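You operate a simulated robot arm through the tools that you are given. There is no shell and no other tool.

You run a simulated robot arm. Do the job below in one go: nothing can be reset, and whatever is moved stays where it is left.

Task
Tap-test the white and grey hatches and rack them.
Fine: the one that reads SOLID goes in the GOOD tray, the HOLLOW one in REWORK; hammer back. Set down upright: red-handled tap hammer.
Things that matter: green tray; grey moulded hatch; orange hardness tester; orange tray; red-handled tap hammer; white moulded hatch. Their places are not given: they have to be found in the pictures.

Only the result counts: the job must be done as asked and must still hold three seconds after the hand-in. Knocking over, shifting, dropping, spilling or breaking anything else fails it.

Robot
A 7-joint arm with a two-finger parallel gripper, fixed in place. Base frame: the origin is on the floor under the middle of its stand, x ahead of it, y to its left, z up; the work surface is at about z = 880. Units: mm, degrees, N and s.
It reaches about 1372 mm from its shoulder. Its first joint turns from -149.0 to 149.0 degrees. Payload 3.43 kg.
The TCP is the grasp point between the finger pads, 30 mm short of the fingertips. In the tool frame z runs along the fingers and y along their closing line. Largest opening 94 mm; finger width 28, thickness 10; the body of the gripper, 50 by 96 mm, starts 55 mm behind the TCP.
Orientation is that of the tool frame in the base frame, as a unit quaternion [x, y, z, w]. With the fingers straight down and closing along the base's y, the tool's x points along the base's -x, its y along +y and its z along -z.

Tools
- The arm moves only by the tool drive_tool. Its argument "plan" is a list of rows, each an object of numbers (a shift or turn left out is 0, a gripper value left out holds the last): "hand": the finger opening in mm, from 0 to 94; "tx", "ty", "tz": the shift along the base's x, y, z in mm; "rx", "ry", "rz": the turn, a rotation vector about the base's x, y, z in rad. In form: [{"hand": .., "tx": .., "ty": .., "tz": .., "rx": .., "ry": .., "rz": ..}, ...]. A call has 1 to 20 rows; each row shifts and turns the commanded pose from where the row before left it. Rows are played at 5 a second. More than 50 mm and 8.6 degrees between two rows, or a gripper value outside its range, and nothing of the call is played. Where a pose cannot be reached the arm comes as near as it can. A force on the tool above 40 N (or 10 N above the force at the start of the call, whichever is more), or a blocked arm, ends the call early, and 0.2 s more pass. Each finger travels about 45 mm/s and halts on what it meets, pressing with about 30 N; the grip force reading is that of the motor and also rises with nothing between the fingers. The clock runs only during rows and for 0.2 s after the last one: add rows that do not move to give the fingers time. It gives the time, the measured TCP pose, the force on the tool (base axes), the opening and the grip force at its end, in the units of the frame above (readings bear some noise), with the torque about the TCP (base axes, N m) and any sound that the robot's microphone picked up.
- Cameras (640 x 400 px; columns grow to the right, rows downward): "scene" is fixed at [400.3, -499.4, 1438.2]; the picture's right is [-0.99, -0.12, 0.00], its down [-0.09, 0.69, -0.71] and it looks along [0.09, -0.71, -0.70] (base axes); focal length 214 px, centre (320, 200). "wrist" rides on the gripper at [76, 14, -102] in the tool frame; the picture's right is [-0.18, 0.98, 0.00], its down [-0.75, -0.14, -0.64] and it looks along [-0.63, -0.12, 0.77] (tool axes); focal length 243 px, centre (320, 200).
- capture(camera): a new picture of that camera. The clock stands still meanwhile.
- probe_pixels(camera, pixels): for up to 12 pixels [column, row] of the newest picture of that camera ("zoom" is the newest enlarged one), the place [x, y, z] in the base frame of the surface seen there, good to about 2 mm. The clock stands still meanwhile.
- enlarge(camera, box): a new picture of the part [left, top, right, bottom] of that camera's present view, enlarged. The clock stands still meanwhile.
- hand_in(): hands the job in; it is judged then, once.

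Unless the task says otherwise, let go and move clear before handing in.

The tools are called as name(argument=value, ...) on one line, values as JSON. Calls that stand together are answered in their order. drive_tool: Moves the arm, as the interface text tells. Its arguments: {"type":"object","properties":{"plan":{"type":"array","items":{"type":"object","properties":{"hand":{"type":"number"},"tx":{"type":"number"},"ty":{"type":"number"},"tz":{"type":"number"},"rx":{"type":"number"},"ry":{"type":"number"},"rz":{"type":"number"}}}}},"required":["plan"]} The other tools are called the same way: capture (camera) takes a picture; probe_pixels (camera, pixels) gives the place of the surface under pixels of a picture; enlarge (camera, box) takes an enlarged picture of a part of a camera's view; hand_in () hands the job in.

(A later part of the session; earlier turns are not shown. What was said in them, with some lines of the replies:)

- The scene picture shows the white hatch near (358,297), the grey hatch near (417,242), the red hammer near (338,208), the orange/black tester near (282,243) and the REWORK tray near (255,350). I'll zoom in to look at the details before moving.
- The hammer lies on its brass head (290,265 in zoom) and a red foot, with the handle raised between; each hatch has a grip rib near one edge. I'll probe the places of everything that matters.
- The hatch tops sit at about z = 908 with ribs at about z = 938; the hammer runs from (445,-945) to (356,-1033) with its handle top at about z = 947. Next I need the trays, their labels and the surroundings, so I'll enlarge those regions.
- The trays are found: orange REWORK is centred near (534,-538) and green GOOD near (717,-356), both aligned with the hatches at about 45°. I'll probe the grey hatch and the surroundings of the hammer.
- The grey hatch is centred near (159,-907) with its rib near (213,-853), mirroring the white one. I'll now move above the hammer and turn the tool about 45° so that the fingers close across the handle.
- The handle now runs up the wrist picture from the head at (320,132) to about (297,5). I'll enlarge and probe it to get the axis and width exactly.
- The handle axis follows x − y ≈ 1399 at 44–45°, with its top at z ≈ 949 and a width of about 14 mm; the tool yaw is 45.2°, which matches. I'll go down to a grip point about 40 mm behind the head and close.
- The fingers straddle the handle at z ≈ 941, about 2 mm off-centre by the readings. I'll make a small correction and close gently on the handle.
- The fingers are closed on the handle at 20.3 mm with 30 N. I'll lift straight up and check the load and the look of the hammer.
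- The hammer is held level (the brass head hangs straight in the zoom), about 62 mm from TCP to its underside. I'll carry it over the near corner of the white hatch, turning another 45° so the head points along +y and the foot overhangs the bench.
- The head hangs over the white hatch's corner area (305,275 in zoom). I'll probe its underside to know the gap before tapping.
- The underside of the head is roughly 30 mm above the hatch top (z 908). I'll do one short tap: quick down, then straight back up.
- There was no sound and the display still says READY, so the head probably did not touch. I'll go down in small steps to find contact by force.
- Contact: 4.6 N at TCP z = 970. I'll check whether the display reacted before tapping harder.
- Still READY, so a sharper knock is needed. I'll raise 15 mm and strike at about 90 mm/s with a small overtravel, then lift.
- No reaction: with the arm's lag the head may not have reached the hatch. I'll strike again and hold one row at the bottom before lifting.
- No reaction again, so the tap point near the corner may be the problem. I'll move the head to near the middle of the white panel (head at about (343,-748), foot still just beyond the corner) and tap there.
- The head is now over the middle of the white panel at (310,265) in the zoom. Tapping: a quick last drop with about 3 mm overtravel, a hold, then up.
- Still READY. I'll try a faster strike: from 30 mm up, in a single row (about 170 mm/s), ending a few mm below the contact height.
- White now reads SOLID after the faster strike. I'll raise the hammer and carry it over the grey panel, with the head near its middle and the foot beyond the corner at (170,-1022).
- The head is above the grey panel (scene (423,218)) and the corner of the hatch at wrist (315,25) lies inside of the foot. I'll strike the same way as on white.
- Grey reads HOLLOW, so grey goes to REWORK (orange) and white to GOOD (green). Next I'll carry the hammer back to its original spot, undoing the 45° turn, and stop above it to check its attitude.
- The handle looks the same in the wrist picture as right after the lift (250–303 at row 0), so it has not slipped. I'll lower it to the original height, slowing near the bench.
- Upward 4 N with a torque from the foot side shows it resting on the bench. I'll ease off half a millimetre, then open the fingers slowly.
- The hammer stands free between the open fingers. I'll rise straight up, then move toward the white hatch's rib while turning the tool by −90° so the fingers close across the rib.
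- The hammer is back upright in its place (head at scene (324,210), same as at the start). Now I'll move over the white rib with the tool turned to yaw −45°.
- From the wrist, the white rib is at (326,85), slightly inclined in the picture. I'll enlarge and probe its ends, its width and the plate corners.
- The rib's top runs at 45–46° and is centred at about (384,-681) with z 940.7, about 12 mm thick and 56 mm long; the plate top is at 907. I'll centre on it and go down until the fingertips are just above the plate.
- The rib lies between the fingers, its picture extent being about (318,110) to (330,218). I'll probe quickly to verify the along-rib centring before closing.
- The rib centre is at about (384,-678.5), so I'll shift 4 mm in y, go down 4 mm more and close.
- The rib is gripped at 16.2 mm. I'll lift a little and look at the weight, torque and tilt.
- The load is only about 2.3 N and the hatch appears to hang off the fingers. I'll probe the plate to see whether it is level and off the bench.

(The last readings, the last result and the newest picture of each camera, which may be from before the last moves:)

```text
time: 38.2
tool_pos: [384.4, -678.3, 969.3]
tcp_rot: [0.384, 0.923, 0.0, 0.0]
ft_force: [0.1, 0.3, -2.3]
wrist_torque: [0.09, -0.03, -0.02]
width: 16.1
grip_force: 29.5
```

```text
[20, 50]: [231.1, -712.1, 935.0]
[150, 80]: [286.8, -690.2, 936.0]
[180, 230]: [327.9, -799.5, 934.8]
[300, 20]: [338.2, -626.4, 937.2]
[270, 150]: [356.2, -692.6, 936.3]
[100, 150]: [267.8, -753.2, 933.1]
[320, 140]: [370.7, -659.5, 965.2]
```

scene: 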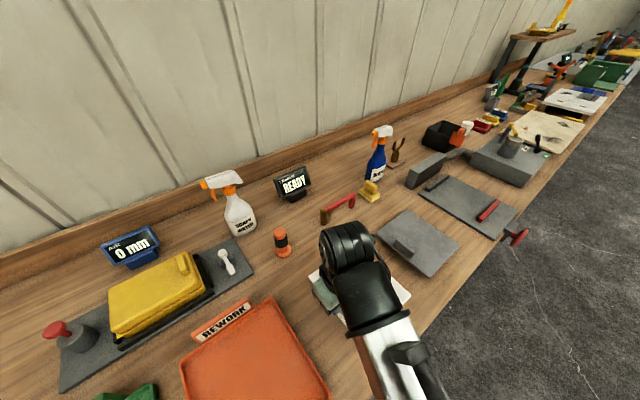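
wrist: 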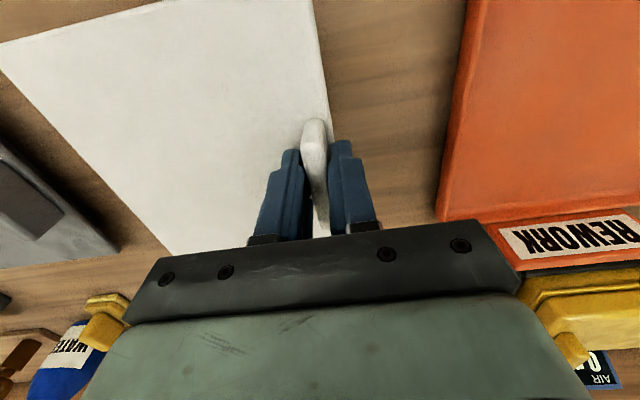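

The plate is level at z ≈ 935, lifted cleanly. I'll raise it higher, then carry it diagonally to above the green GOOD tray.

drive_tool(plan=[{"tz": 30}, {"tz": 30}, {"tz": 20}, {"tx": 23.9, "ty": 23.4}, {"tx": 23.9, "ty": 23.4}, {"tx": 23.9, "ty": 23.4}, {"tx": 23.9, "ty": 23.4}, {"tx": 23.9, "ty": 23.4}, {"tx": 23.9, "ty": 23.4}, {"tx": 23.9, "ty": 23.4}, {"tx": 23.9, "ty": 23.4}, {}])

capture(camera="wrist")

capture(camera="scene")

```text
time: 40.8
tool_pos: [576.1, -489.7, 1048.8]
tcp_rot: [0.383, 0.924, 0.0, 0.001]
ft_force: [-1.1, 0.0, -1.6]
wrist_torque: [0.09, -0.09, -0.02]
width: 15.9
grip_force: 29.7
```

```text
taken
```

wrist: 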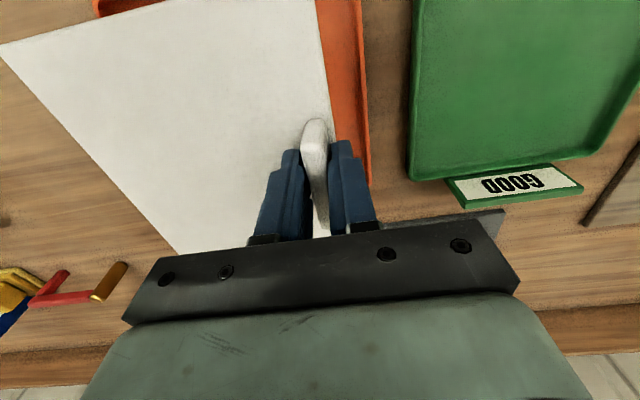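

```text
taken
```

scene: 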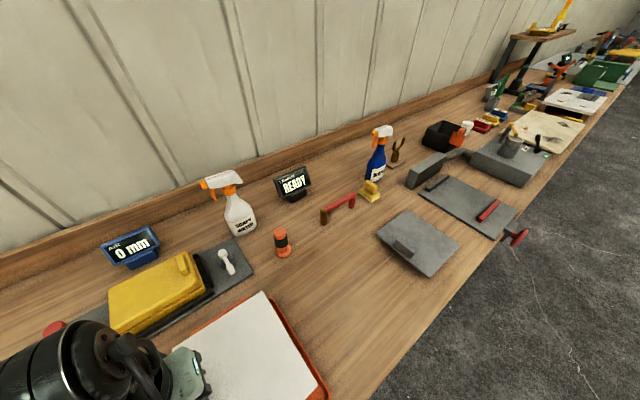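

The green tray is labelled GOOD at (525,183). I'll probe its rim and inner floor from here to refine the target.

probe_pixels(camera="wrist", pixels=[[411, 178], [417, 170], [583, 156], [578, 150], [415, 60], [421, 60], [427, 60], [480, 172], [480, 163], [480, 155], [630, 82], [520, 80]])

```text
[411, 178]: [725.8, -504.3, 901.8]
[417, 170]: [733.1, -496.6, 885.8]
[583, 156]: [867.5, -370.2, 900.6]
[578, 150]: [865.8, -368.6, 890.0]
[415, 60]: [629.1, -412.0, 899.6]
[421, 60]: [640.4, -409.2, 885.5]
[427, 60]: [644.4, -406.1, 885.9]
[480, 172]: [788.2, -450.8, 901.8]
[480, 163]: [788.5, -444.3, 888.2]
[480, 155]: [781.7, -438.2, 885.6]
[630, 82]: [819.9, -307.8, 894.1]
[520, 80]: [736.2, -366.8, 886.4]
```

The tray interior spans about s = 163–351 across and t = 655–868 along, leaving about 14 mm margin around the hatch. I'll move above its centre and stop to verify.

drive_tool(plan=[{"tx": 23.95, "ty": 23.16}, {"tx": 23.95, "ty": 23.16}, {"tx": 23.95, "ty": 23.16}, {"tx": 23.95, "ty": 23.16}, {"tx": 23.95, "ty": 23.16}, {"tx": 23.95, "ty": 23.16}, {"tx": 23.95, "ty": 23.16}, {"tx": 23.95, "ty": 23.16}, {}, {"tz": -40}, {}, {}])

capture(camera="wrist")

capture(camera="scene")

```text
time: 43.4
tool_pos: [764.7, -307.0, 1009.7]
tcp_rot: [0.382, 0.924, 0.001, 0.0]
ft_force: [0.2, 0.4, -2.5]
wrist_torque: [0.11, -0.1, 0.0]
width: 16.1
grip_force: 30.0
```

```text
taken
```

wrist: 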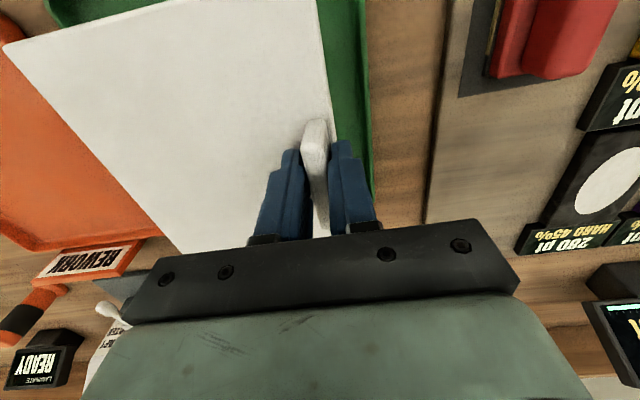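

```text
taken
```

scene: 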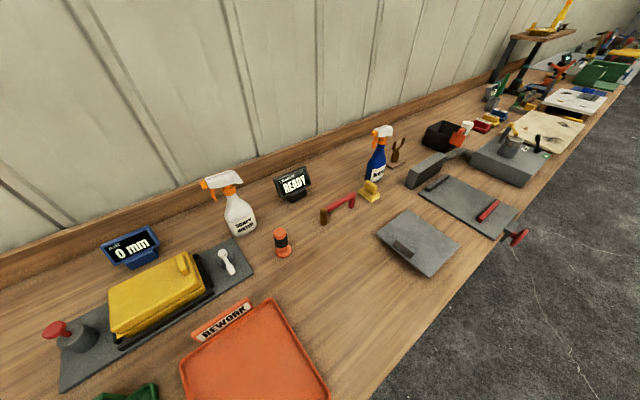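

The plate hangs over the green tray; the green rim shows on its right (350,80) and top (90,8). I'll probe plate edges and rim to confirm the offsets.

probe_pixels(camera="wrist", pixels=[[320, 50], [326, 80], [364, 60], [371, 150], [345, 80], [350, 40], [100, 22], [6, 46], [70, 8], [50, 2], [110, 180], [180, 245]])

```text
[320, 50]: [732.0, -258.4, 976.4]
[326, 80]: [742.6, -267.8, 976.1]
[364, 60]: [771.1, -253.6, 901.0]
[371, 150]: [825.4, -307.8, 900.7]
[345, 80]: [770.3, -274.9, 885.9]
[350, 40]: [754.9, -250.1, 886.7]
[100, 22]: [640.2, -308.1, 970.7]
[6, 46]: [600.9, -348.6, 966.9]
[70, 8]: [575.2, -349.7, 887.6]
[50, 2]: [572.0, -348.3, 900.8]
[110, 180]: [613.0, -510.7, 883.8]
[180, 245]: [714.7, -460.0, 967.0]
```

The plate sits centred within 3 mm but tilts about 3° (976 on the right, 968 on the left). I'll level it with a small counter-tilt, nudge 2 mm outward and lower to just above the tray floor.

drive_tool(plan=[{"tx": 1.5, "ty": 1.5, "rx": -0.035, "ry": 0.035}, {"tz": -20}, {"tz": -20}, {"tz": -12}, {"tz": -5}, {}, {}])

capture(camera="wrist")

```text
time: 45.0
tool_pos: [766.2, -302.6, 953.5]
tcp_rot: [0.383, 0.924, -0.022, -0.01]
ft_force: [0.8, 0.2, -2.2]
wrist_torque: [0.08, -0.08, 0.02]
width: 16.1
grip_force: 29.4
```

```text
taken
```

wrist: 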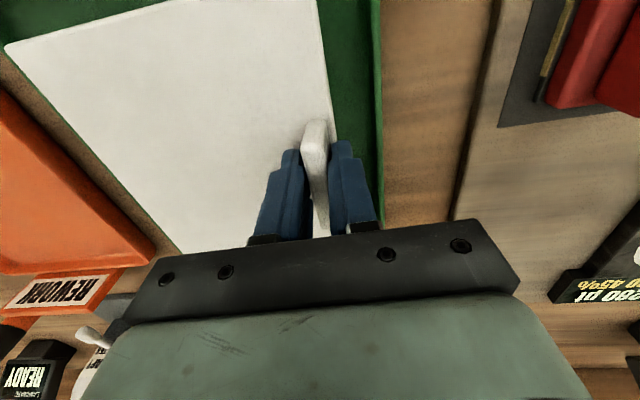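

probe_pixels(camera="wrist", pixels=[[322, 60], [328, 90], [10, 50], [60, 80], [150, 30], [20, 80], [362, 60], [378, 60], [345, 60], [100, 155], [120, 10], [175, 245]])

```text
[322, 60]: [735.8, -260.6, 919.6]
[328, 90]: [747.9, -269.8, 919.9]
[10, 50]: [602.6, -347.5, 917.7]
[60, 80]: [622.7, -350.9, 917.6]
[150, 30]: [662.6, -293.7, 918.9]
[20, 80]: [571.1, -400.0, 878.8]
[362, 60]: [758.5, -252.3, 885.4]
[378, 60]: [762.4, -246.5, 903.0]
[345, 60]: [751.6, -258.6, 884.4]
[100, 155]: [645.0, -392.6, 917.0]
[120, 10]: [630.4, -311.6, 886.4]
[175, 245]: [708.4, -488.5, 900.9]
```

The plate is level (917–920) and inside the rim, with its bottom about 5 mm above the tray floor. I'll lower gently until contact.

drive_tool(plan=[{"tz": -3}, {"tz": -2}, {"tz": -1}, {"tz": -1}, {}, {}])

```text
time: 46.4
tool_pos: [767.8, -304.0, 946.2]
tcp_rot: [0.383, 0.923, -0.022, -0.009]
ft_force: [1.1, 0.6, 0.6]
wrist_torque: [0.03, 0.0, 0.01]
width: 16.3
grip_force: 30.2
```

The load has gone from −2.2 N to about zero, so the hatch rests on the tray floor. I'll open the fingers slowly and rise straight up.

drive_tool(plan=[{"hand": 20}, {}, {"hand": 26}, {"hand": 40}, {}, {}])

drive_tool(plan=[{"tz": 10}, {"tz": 20}, {"tz": 40}, {"tz": 40}, {"tz": 40, "rx": 0.035, "ry": -0.035}, {}])

capture(camera="wrist")

capture(camera="scene")

```text
time: 47.8
tool_pos: [767.7, -303.3, 945.4]
tcp_rot: [0.383, 0.924, -0.022, -0.009]
ft_force: [0.5, -0.2, 0.3]
wrist_torque: [-0.01, 0.01, 0.0]
width: 39.9
grip_force: 0.1
```

```text
time: 49.2
tool_pos: [766.2, -304.1, 1096.0]
tcp_rot: [0.383, 0.924, -0.001, -0.001]
ft_force: [0.2, 0.5, 0.4]
wrist_torque: [0.01, -0.01, -0.03]
width: 39.9
grip_force: 0.0
```

```text
taken
```

wrist: 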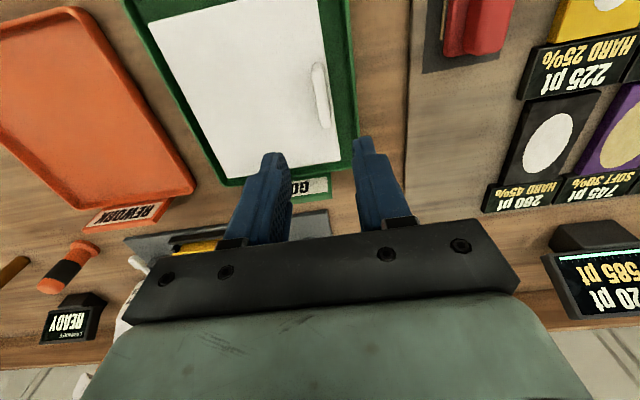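

```text
taken
```

scene: 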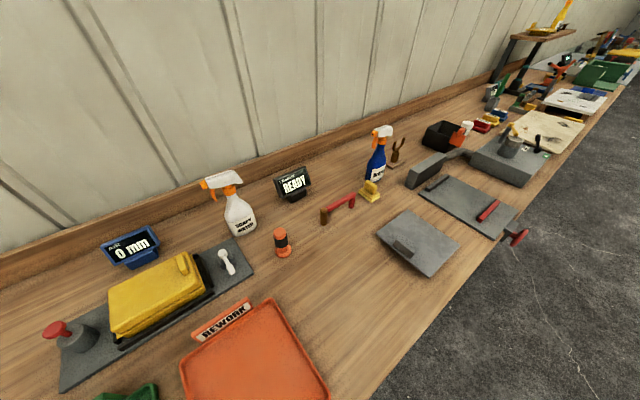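

The white hatch lies inside the GOOD tray with green rim visible all round. I'll probe it for flatness and travel back toward the grey hatch's rib.

probe_pixels(camera="wrist", pixels=[[160, 30], [310, 10], [335, 155], [235, 170], [240, 80], [320, 90]])

drive_tool(plan=[{"hand": 60, "tx": -30.7, "ty": -30.4}, {"tx": -30.7, "ty": -30.4}, {"tx": -30.7, "ty": -30.4}, {"tx": -30.7, "ty": -30.4}, {"tx": -30.7, "ty": -30.4}, {"tx": -30.7, "ty": -30.4}, {"tx": -30.7, "ty": -30.4}, {"tx": -30.7, "ty": -30.4}, {"tx": -30.7, "ty": -30.4}, {"tx": -30.7, "ty": -30.4}, {"tx": -30.7, "ty": -30.4}, {"tx": -30.7, "ty": -30.4}, {"tx": -30.7, "ty": -30.4}, {"tx": -30.7, "ty": -30.4}, {"tx": -30.7, "ty": -30.4}, {"tx": -30.7, "ty": -30.4}, {"tx": -30.7, "ty": -30.4}, {"tx": -30.7, "ty": -30.4}, {}])

capture(camera="wrist")

capture(camera="scene")

```text
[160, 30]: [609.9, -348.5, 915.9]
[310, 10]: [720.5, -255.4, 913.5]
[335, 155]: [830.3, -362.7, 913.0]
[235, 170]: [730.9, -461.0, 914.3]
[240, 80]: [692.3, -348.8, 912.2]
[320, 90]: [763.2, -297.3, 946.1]
```

```text
time: 53.2
tool_pos: [215.8, -850.4, 1096.3]
tcp_rot: [0.382, 0.924, 0.001, 0.001]
ft_force: [1.4, -0.4, 0.5]
wrist_torque: [-0.02, -0.02, 0.03]
width: 60.0
grip_force: 0.0
```

```text
taken
```

wrist: 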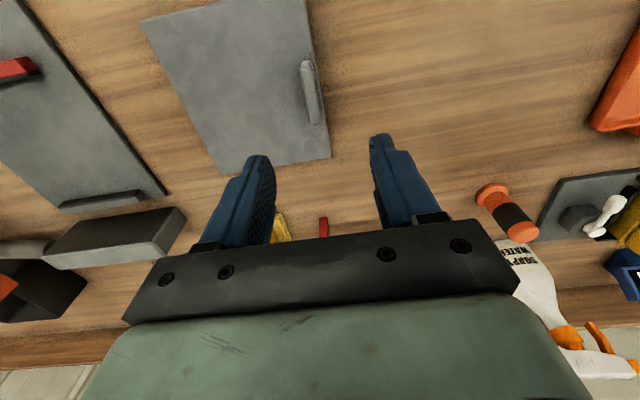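

```text
taken
```

scene: 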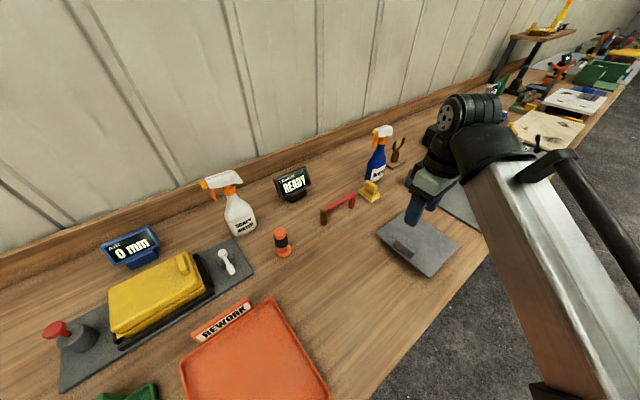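

The white hatch is flat at z ≈ 914 in its tray. Now the grey rib is at (310,92) in the wrist picture; I'll probe its ends, sides and the plate corners.

enlarge(camera="wrist", box=[240, 20, 390, 180])

probe_pixels(camera="wrist", pixels=[[304, 65], [315, 120], [303, 90], [310, 92], [316, 90], [307, 75], [313, 110], [330, 156], [220, 172], [142, 22], [300, 10], [250, 80]])

```text
2.50 times, centred on (315, 100) of wrist
```

zoom: 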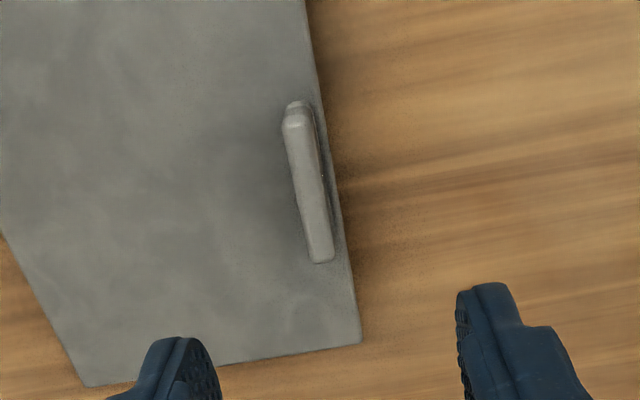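

```text
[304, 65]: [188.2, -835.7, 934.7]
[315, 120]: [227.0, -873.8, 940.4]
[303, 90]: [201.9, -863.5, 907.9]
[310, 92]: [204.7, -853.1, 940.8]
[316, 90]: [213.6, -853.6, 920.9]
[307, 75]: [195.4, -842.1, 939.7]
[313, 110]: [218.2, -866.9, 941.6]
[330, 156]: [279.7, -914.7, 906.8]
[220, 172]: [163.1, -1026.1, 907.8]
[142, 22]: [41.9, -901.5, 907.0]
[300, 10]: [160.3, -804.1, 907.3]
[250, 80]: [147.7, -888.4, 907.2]
```

The grey rib's centre is at about (206.5,-855.6), top z 940.5, at 45°. I'll shift onto it and go down to just above the final grasp height, then verify.

drive_tool(plan=[{"tx": -9.3, "ty": -5.2, "tz": -20}, {"tz": -40}, {"tz": -40}, {"tz": -30}, {"tz": -15}, {"tz": -5}, {}, {}])

capture(camera="wrist")

```text
time: 55.0
tool_pos: [206.1, -857.5, 945.5]
tcp_rot: [0.383, 0.924, 0.0, 0.0]
ft_force: [-0.5, -0.4, -0.2]
wrist_torque: [0.01, -0.01, -0.01]
width: 60.0
grip_force: 0.0
```

```text
taken
```

wrist: 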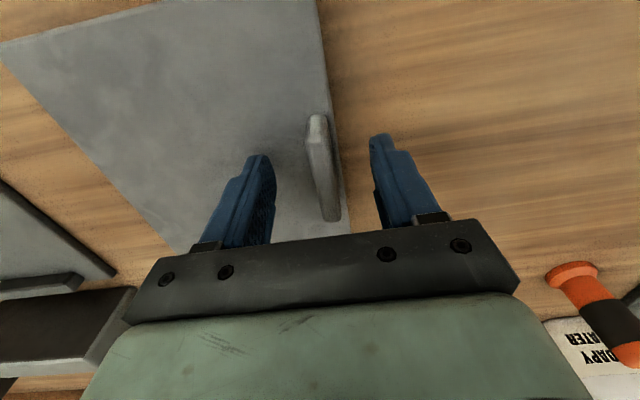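

The view matches the white one before its final nudge (rib from (318,113) to (332,220)). I'll probe to confirm.

probe_pixels(camera="wrist", pixels=[[317, 128], [332, 217], [324, 170], [312, 165], [334, 170], [290, 170]])

```text
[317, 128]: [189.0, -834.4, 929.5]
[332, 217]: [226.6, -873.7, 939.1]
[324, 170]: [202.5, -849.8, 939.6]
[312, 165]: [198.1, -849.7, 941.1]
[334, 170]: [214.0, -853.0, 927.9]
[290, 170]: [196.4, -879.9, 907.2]
```

The rib centre is about 3 mm further out, so I'll nudge (1.4, 2.8), go down 5 mm and close.

drive_tool(plan=[{"tx": 1.4, "ty": 2.8}, {"tz": -2.5}, {"tz": -2.5}, {}, {"hand": 36}, {}, {"hand": 24}, {"hand": 12}, {"hand": 0}, {}, {}, {}])

drive_tool(plan=[{"tz": 3}, {"tz": 5}, {"tz": 10}, {"tz": 12}, {}, {}])

capture(camera="wrist")

```text
time: 57.6
tool_pos: [207.0, -853.9, 941.4]
tcp_rot: [0.383, 0.924, -0.001, -0.001]
ft_force: [-1.0, -0.1, 0.4]
wrist_torque: [0.03, 0.0, 0.02]
width: 15.9
grip_force: 30.2
```

```text
time: 59.0
tool_pos: [207.3, -853.5, 971.1]
tcp_rot: [0.382, 0.924, 0.0, 0.0]
ft_force: [-0.3, 1.3, -2.1]
wrist_torque: [0.12, -0.12, 0.0]
width: 16.1
grip_force: 30.4
```

```text
taken
```

wrist: 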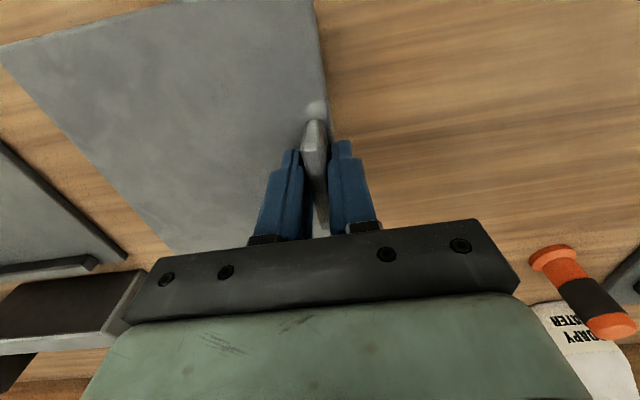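

The grey hatch is lifted with about 2.1 N of load. I'll raise it and carry it halfway toward the orange tray, then probe the tray.

drive_tool(plan=[{"tz": 30}, {"tz": 30}, {"tz": 20}, {"tx": 23.5, "ty": 23.2}, {"tx": 23.5, "ty": 23.2}, {"tx": 23.5, "ty": 23.2}, {"tx": 23.5, "ty": 23.2}, {"tx": 23.5, "ty": 23.2}, {"tx": 23.5, "ty": 23.2}, {"tx": 23.5, "ty": 23.2}, {"tx": 23.5, "ty": 23.2}, {}])

capture(camera="wrist")

capture(camera="scene")

```text
time: 61.6
tool_pos: [394.4, -667.4, 1050.3]
tcp_rot: [0.383, 0.924, 0.0, 0.0]
ft_force: [0.1, 0.9, 0.1]
wrist_torque: [0.13, -0.07, 0.0]
width: 15.9
grip_force: 30.2
```

```text
taken
```

wrist: 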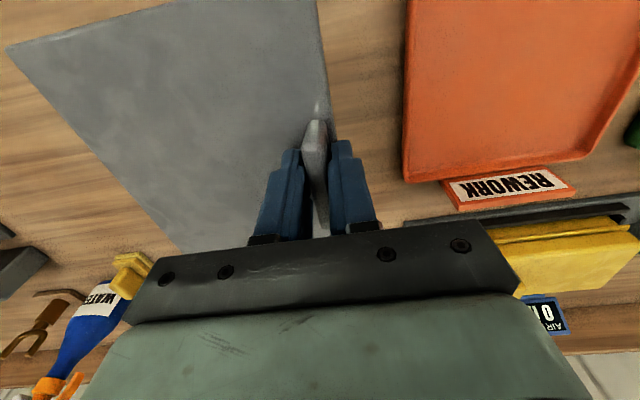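

```text
taken
```

scene: 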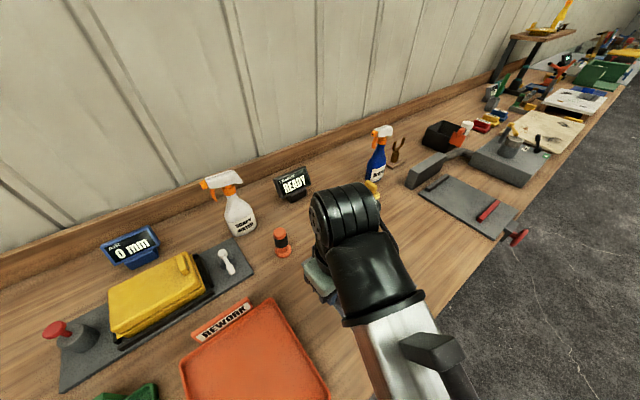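

probe_pixels(camera="wrist", pixels=[[406, 100], [413, 100], [420, 100], [470, 174], [470, 166], [470, 158], [605, 140], [598, 138], [320, 50], [10, 55], [160, 100], [175, 240]])

probe_pixels(camera="scene", pixels=[[300, 345], [291, 345], [270, 298], [264, 303], [268, 309], [230, 380]])

```text
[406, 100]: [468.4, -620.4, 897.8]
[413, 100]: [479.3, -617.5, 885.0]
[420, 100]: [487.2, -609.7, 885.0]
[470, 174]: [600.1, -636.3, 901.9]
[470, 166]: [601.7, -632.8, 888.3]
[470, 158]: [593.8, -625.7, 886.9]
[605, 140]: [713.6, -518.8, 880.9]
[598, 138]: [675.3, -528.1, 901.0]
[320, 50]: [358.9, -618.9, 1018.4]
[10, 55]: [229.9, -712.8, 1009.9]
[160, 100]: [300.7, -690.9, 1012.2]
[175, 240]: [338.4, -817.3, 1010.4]
```

```text
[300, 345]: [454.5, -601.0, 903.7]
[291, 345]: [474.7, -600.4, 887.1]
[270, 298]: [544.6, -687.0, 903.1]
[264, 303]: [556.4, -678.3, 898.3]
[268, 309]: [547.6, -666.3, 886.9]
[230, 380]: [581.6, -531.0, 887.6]
```

The orange tray spans about s = −107…105 and t = 649…874; the grey plate centre is 70 mm inward of the TCP, again tilted about 3°. I'll move to TCP (584,-486.5), level the plate, and come down partway.

drive_tool(plan=[{"tx": 23.7, "ty": 22.6}, {"tx": 23.7, "ty": 22.6}, {"tx": 23.7, "ty": 22.6}, {"tx": 23.7, "ty": 22.6}, {"tx": 23.7, "ty": 22.6}, {"tx": 23.7, "ty": 22.6}, {"tx": 23.7, "ty": 22.6}, {"tx": 23.7, "ty": 22.6}, {"rx": -0.035, "ry": 0.035}, {"tz": -40}, {"tz": -20}, {}, {}])

capture(camera="wrist")

capture(camera="scene")

```text
time: 64.4
tool_pos: [584.5, -486.3, 989.3]
tcp_rot: [0.383, 0.923, -0.024, -0.01]
ft_force: [-0.3, -0.3, -2.8]
wrist_torque: [0.08, -0.1, 0.0]
width: 16.2
grip_force: 30.1
```

```text
taken
```

wrist: 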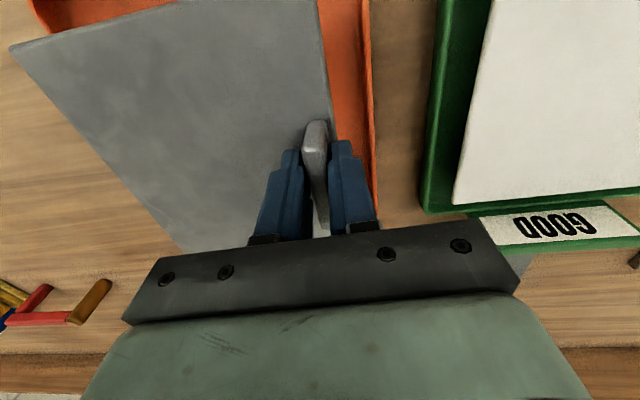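

```text
taken
```

scene: 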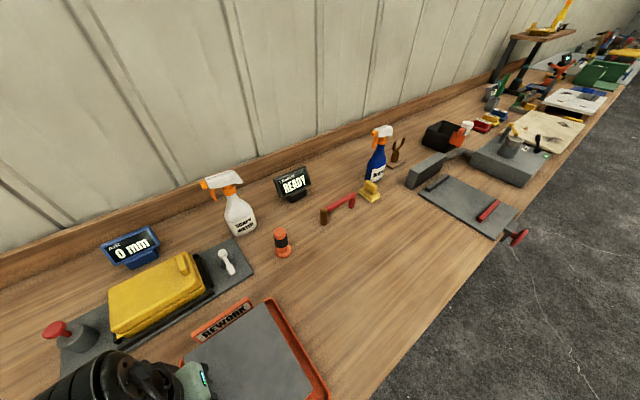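

The grey plate hangs over the orange tray, with the orange rim showing on the right (scene (315,375)) and top. I'll probe plate edges and rims to confirm before lowering.

probe_pixels(camera="wrist", pixels=[[321, 50], [327, 85], [15, 52], [60, 90], [150, 18], [350, 60], [362, 60], [370, 60], [60, 15], [35, 5], [170, 235], [115, 170]])

enlarge(camera="scene", box=[170, 280, 340, 400])

```text
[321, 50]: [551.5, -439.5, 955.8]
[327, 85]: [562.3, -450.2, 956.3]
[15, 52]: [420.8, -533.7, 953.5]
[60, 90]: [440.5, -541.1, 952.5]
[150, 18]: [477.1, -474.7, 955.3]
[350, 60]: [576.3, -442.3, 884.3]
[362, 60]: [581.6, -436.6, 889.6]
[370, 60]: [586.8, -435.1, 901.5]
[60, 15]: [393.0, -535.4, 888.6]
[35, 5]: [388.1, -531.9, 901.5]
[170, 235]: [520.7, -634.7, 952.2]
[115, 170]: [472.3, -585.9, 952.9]
```

```text
3.33 times, centred on (255, 340) of scene
```

zoom: 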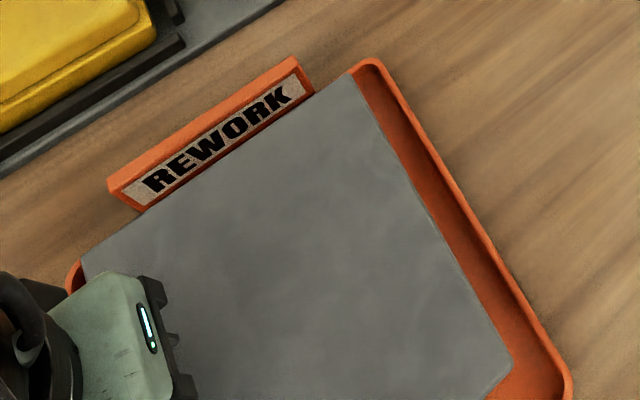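

Margins are about 17–20 mm on every side and the plate is level (952–956). I'll lower to just above the floor, then in small steps until the load goes to zero.

drive_tool(plan=[{"tz": -18}, {"tz": -12}, {"tz": -6}, {"tz": -2}, {"tz": -2}, {}, {}])

```text
time: 66.0
tool_pos: [584.9, -487.1, 950.4]
tcp_rot: [0.382, 0.924, -0.023, -0.009]
ft_force: [-0.6, 0.6, -0.9]
wrist_torque: [0.14, -0.08, 0.0]
width: 16.3
grip_force: 29.8
```

drive_tool(plan=[{"tz": -1}, {"tz": -1}, {"tz": -1}, {}, {}])

```text
time: 67.2
tool_pos: [585.1, -486.4, 948.0]
tcp_rot: [0.382, 0.924, -0.023, -0.009]
ft_force: [-0.4, 0.5, -0.6]
wrist_torque: [-0.01, -0.08, 0.06]
width: 16.0
grip_force: 29.8
```

The torque has dropped, so one side is touching. One more millimetre down, then a check.

drive_tool(plan=[{"tz": -1}, {}, {}])

capture(camera="wrist")

```text
time: 68.0
tool_pos: [584.3, -486.9, 946.9]
tcp_rot: [0.382, 0.924, -0.023, -0.01]
ft_force: [1.5, 0.0, 8.4]
wrist_torque: [0.18, 0.11, 0.05]
width: 16.3
grip_force: 30.2
```

```text
taken
```

wrist: 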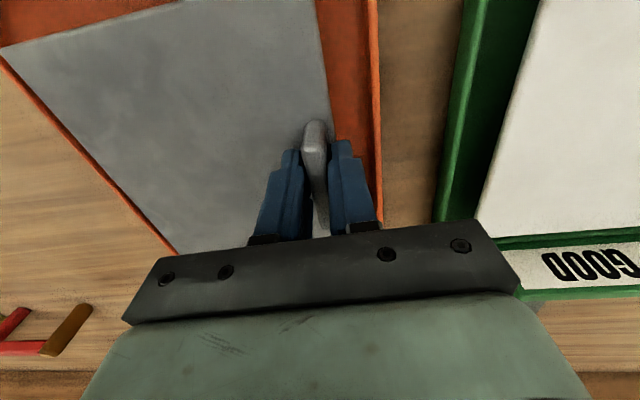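

Upward 8.4 N means it is firmly on the tray floor. I'll ease up slightly and open the fingers, then rise.

drive_tool(plan=[{"tz": 0.8}, {}, {"hand": 20}, {}, {"hand": 26}, {"hand": 40}, {}, {}])

drive_tool(plan=[{"tz": 10}, {"tz": 20}, {"tz": 40}, {"tz": 40}, {"tz": 40, "rx": 0.035, "ry": -0.035}, {"tz": 40}, {}])

capture(camera="wrist")

capture(camera="scene")

```text
time: 69.8
tool_pos: [584.8, -486.4, 946.4]
tcp_rot: [0.383, 0.923, -0.023, -0.01]
ft_force: [0.2, 0.1, -0.1]
wrist_torque: [-0.02, 0.01, 0.0]
width: 39.8
grip_force: 0.0
```

```text
time: 71.3
tool_pos: [585.9, -489.2, 1138.1]
tcp_rot: [0.382, 0.924, -0.002, 0.006]
ft_force: [5.2, -4.7, -11.1]
wrist_torque: [-0.12, -0.03, -0.03]
width: 39.8
grip_force: 0.0
stopped in row 7: the force on the tool passed its limit at 48 N (the readings are from after the stop); the commanded pose is now the measured one
```

```text
taken
```

wrist: 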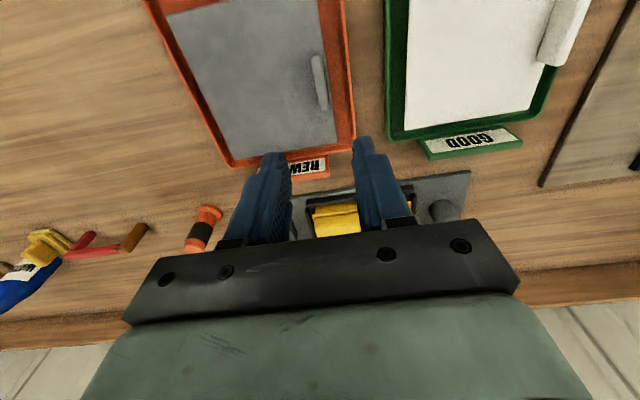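

```text
taken
```

scene: 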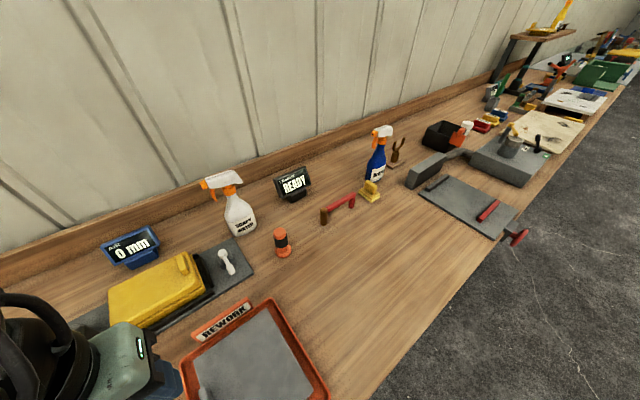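

Both hatches are racked, but the last upward row stopped at 48 N, so something was touched near z ≈ 1138. There is a white shape at (565,30) in the wrist picture that I should examine before moving.

enlarge(camera="wrist", box=[460, 0, 640, 120])

enlarge(camera="scene", box=[0, 260, 200, 400])

probe_pixels(camera="wrist", pixels=[[565, 30], [550, 60], [580, 5], [480, 60], [320, 85], [250, 60], [335, 140], [230, 158], [180, 20]])

```text
3.33 times, centred on (550, 60) of wrist
```

zoom: 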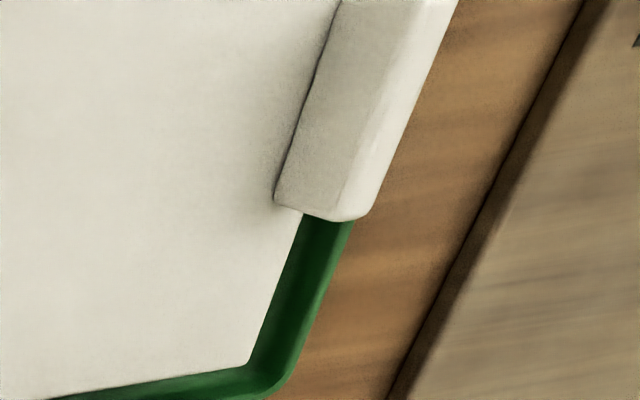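

```text
2.86 times, centred on (100, 330) of scene
```

zoom: 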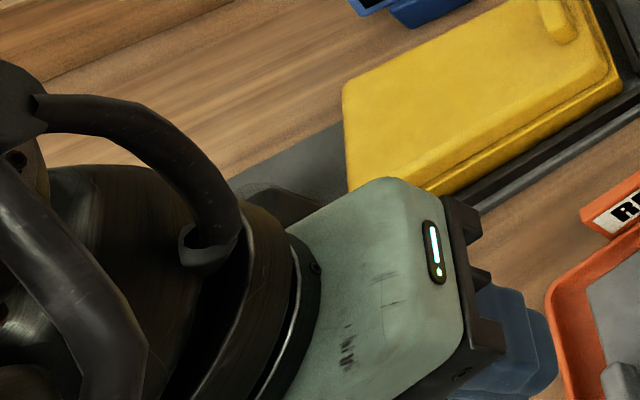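

```text
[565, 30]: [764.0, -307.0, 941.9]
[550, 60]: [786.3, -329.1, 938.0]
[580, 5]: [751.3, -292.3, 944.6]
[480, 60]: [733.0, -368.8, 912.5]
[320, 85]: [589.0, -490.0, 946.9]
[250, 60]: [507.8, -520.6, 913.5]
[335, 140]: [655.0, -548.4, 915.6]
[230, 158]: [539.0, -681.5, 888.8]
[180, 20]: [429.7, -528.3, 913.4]
```

The white shape is just the white hatch's own rib (z ≈ 942), and both hatches sit flat (plates at about 913). I'll back down a little from the pose that caused the force and read the force again.

drive_tool(plan=[{"tz": -10}, {"tz": -10}, {}])

capture(camera="wrist")

capture(camera="scene")

```text
time: 72.1
tool_pos: [585.4, -488.1, 1119.3]
tcp_rot: [0.382, 0.924, -0.002, 0.005]
ft_force: [0.0, 0.0, -0.3]
wrist_torque: [0.01, -0.01, -0.03]
width: 39.9
grip_force: 0.2
```

```text
taken
```

wrist: 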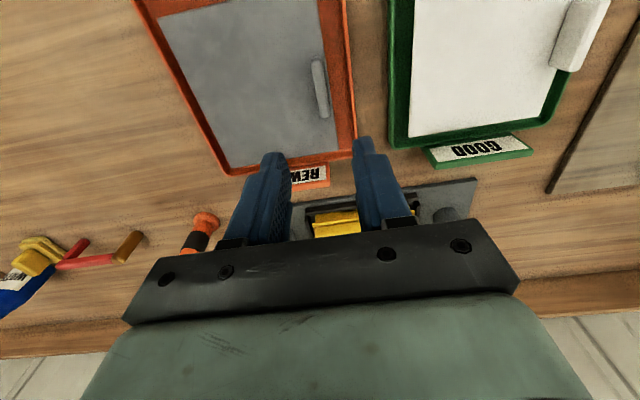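

```text
taken
```

scene: 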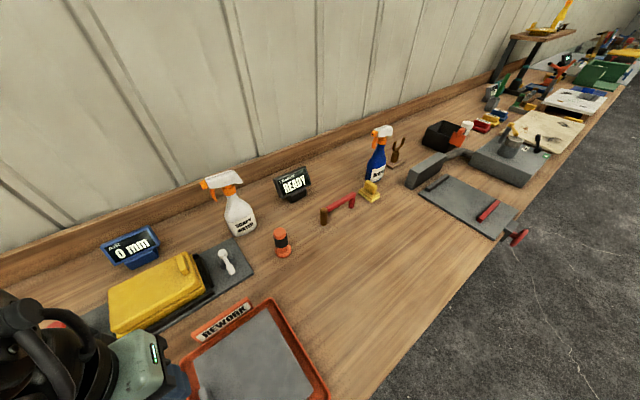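

Force is back to zero and nothing in the scene has shifted. I'll take a last close look at the hammer and trays before handing in.

enlarge(camera="scene", box=[250, 150, 410, 250])

enlarge(camera="wrist", box=[120, 0, 640, 200])

probe_pixels(camera="scene", pixels=[[323, 210], [323, 222], [338, 203], [352, 195], [351, 205], [281, 231]])

probe_pixels(camera="wrist", pixels=[[160, 22], [318, 8], [336, 145], [232, 165], [260, 80], [412, 130], [525, 105], [415, 20], [480, 60]])

```text
4.00 times, centred on (330, 200) of scene
```

zoom: 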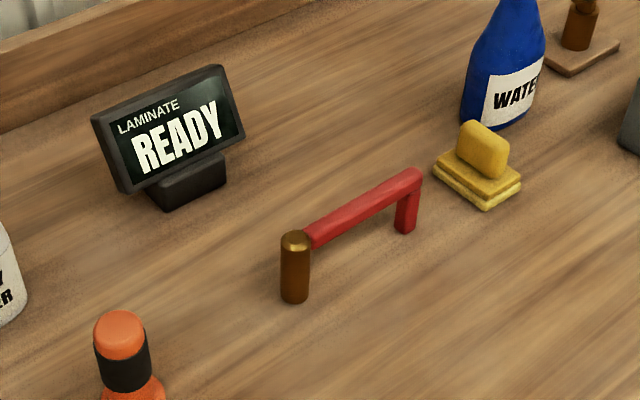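

```text
1.23 times, centred on (380, 100) of wrist
```

zoom: 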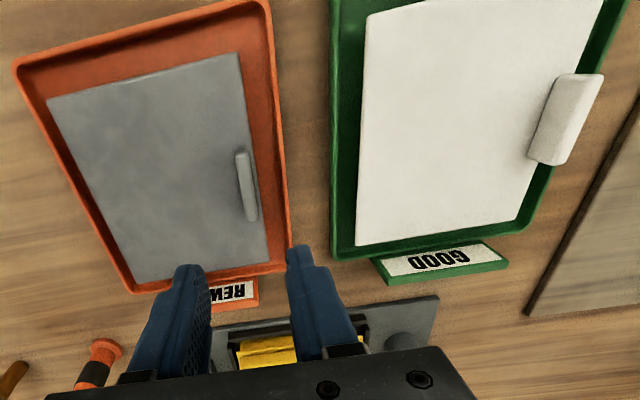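

```text
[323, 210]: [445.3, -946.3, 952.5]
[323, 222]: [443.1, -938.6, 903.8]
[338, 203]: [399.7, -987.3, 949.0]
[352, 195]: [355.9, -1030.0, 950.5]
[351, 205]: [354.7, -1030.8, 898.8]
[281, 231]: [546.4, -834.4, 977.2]
```

```text
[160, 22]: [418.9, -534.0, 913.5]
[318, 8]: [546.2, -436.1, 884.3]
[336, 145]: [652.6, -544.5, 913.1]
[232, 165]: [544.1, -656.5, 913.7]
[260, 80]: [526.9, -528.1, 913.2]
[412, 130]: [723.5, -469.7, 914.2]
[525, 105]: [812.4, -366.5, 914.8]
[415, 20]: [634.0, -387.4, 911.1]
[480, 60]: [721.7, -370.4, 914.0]
```

The hammer stands upright within about 2 mm of its start. The white (SOLID) hatch is flat in GOOD and the grey (HOLLOW) one is flat in REWORK, both at z ≈ 913–914. The hand is empty and clear, so I'm handing in.

hand_in()

```text
The job is handed in.
```

The job is handed in: both hatches are tap-tested and racked, and the hammer is back. The hand-in gave no verdict, so this is what my own checks showed just before it.

| Item | Tap reading | Where it is now |
|---|---|---|
| White hatch | SOLID | Flat in the green GOOD tray |
| Grey hatch | HOLLOW | Flat in the orange REWORK tray |
| Red-handled tap hammer | – | Upright, within about 3 mm of where it started |

- **Tapping:** the first few taps on the white hatch were too gentle to register, and the display stayed on READY. One faster strike near the middle of each hatch then gave a reading.
- **Force stop:** after I let go of the grey hatch, the arm stopped during its last upward move when the force on the tool reached 48 N. I found no cause. The force went back to zero once I lowered the arm slightly, and the last pictures showed nothing else moved.
- **Hardness tester:** I did not use it, and it is still in its original place.
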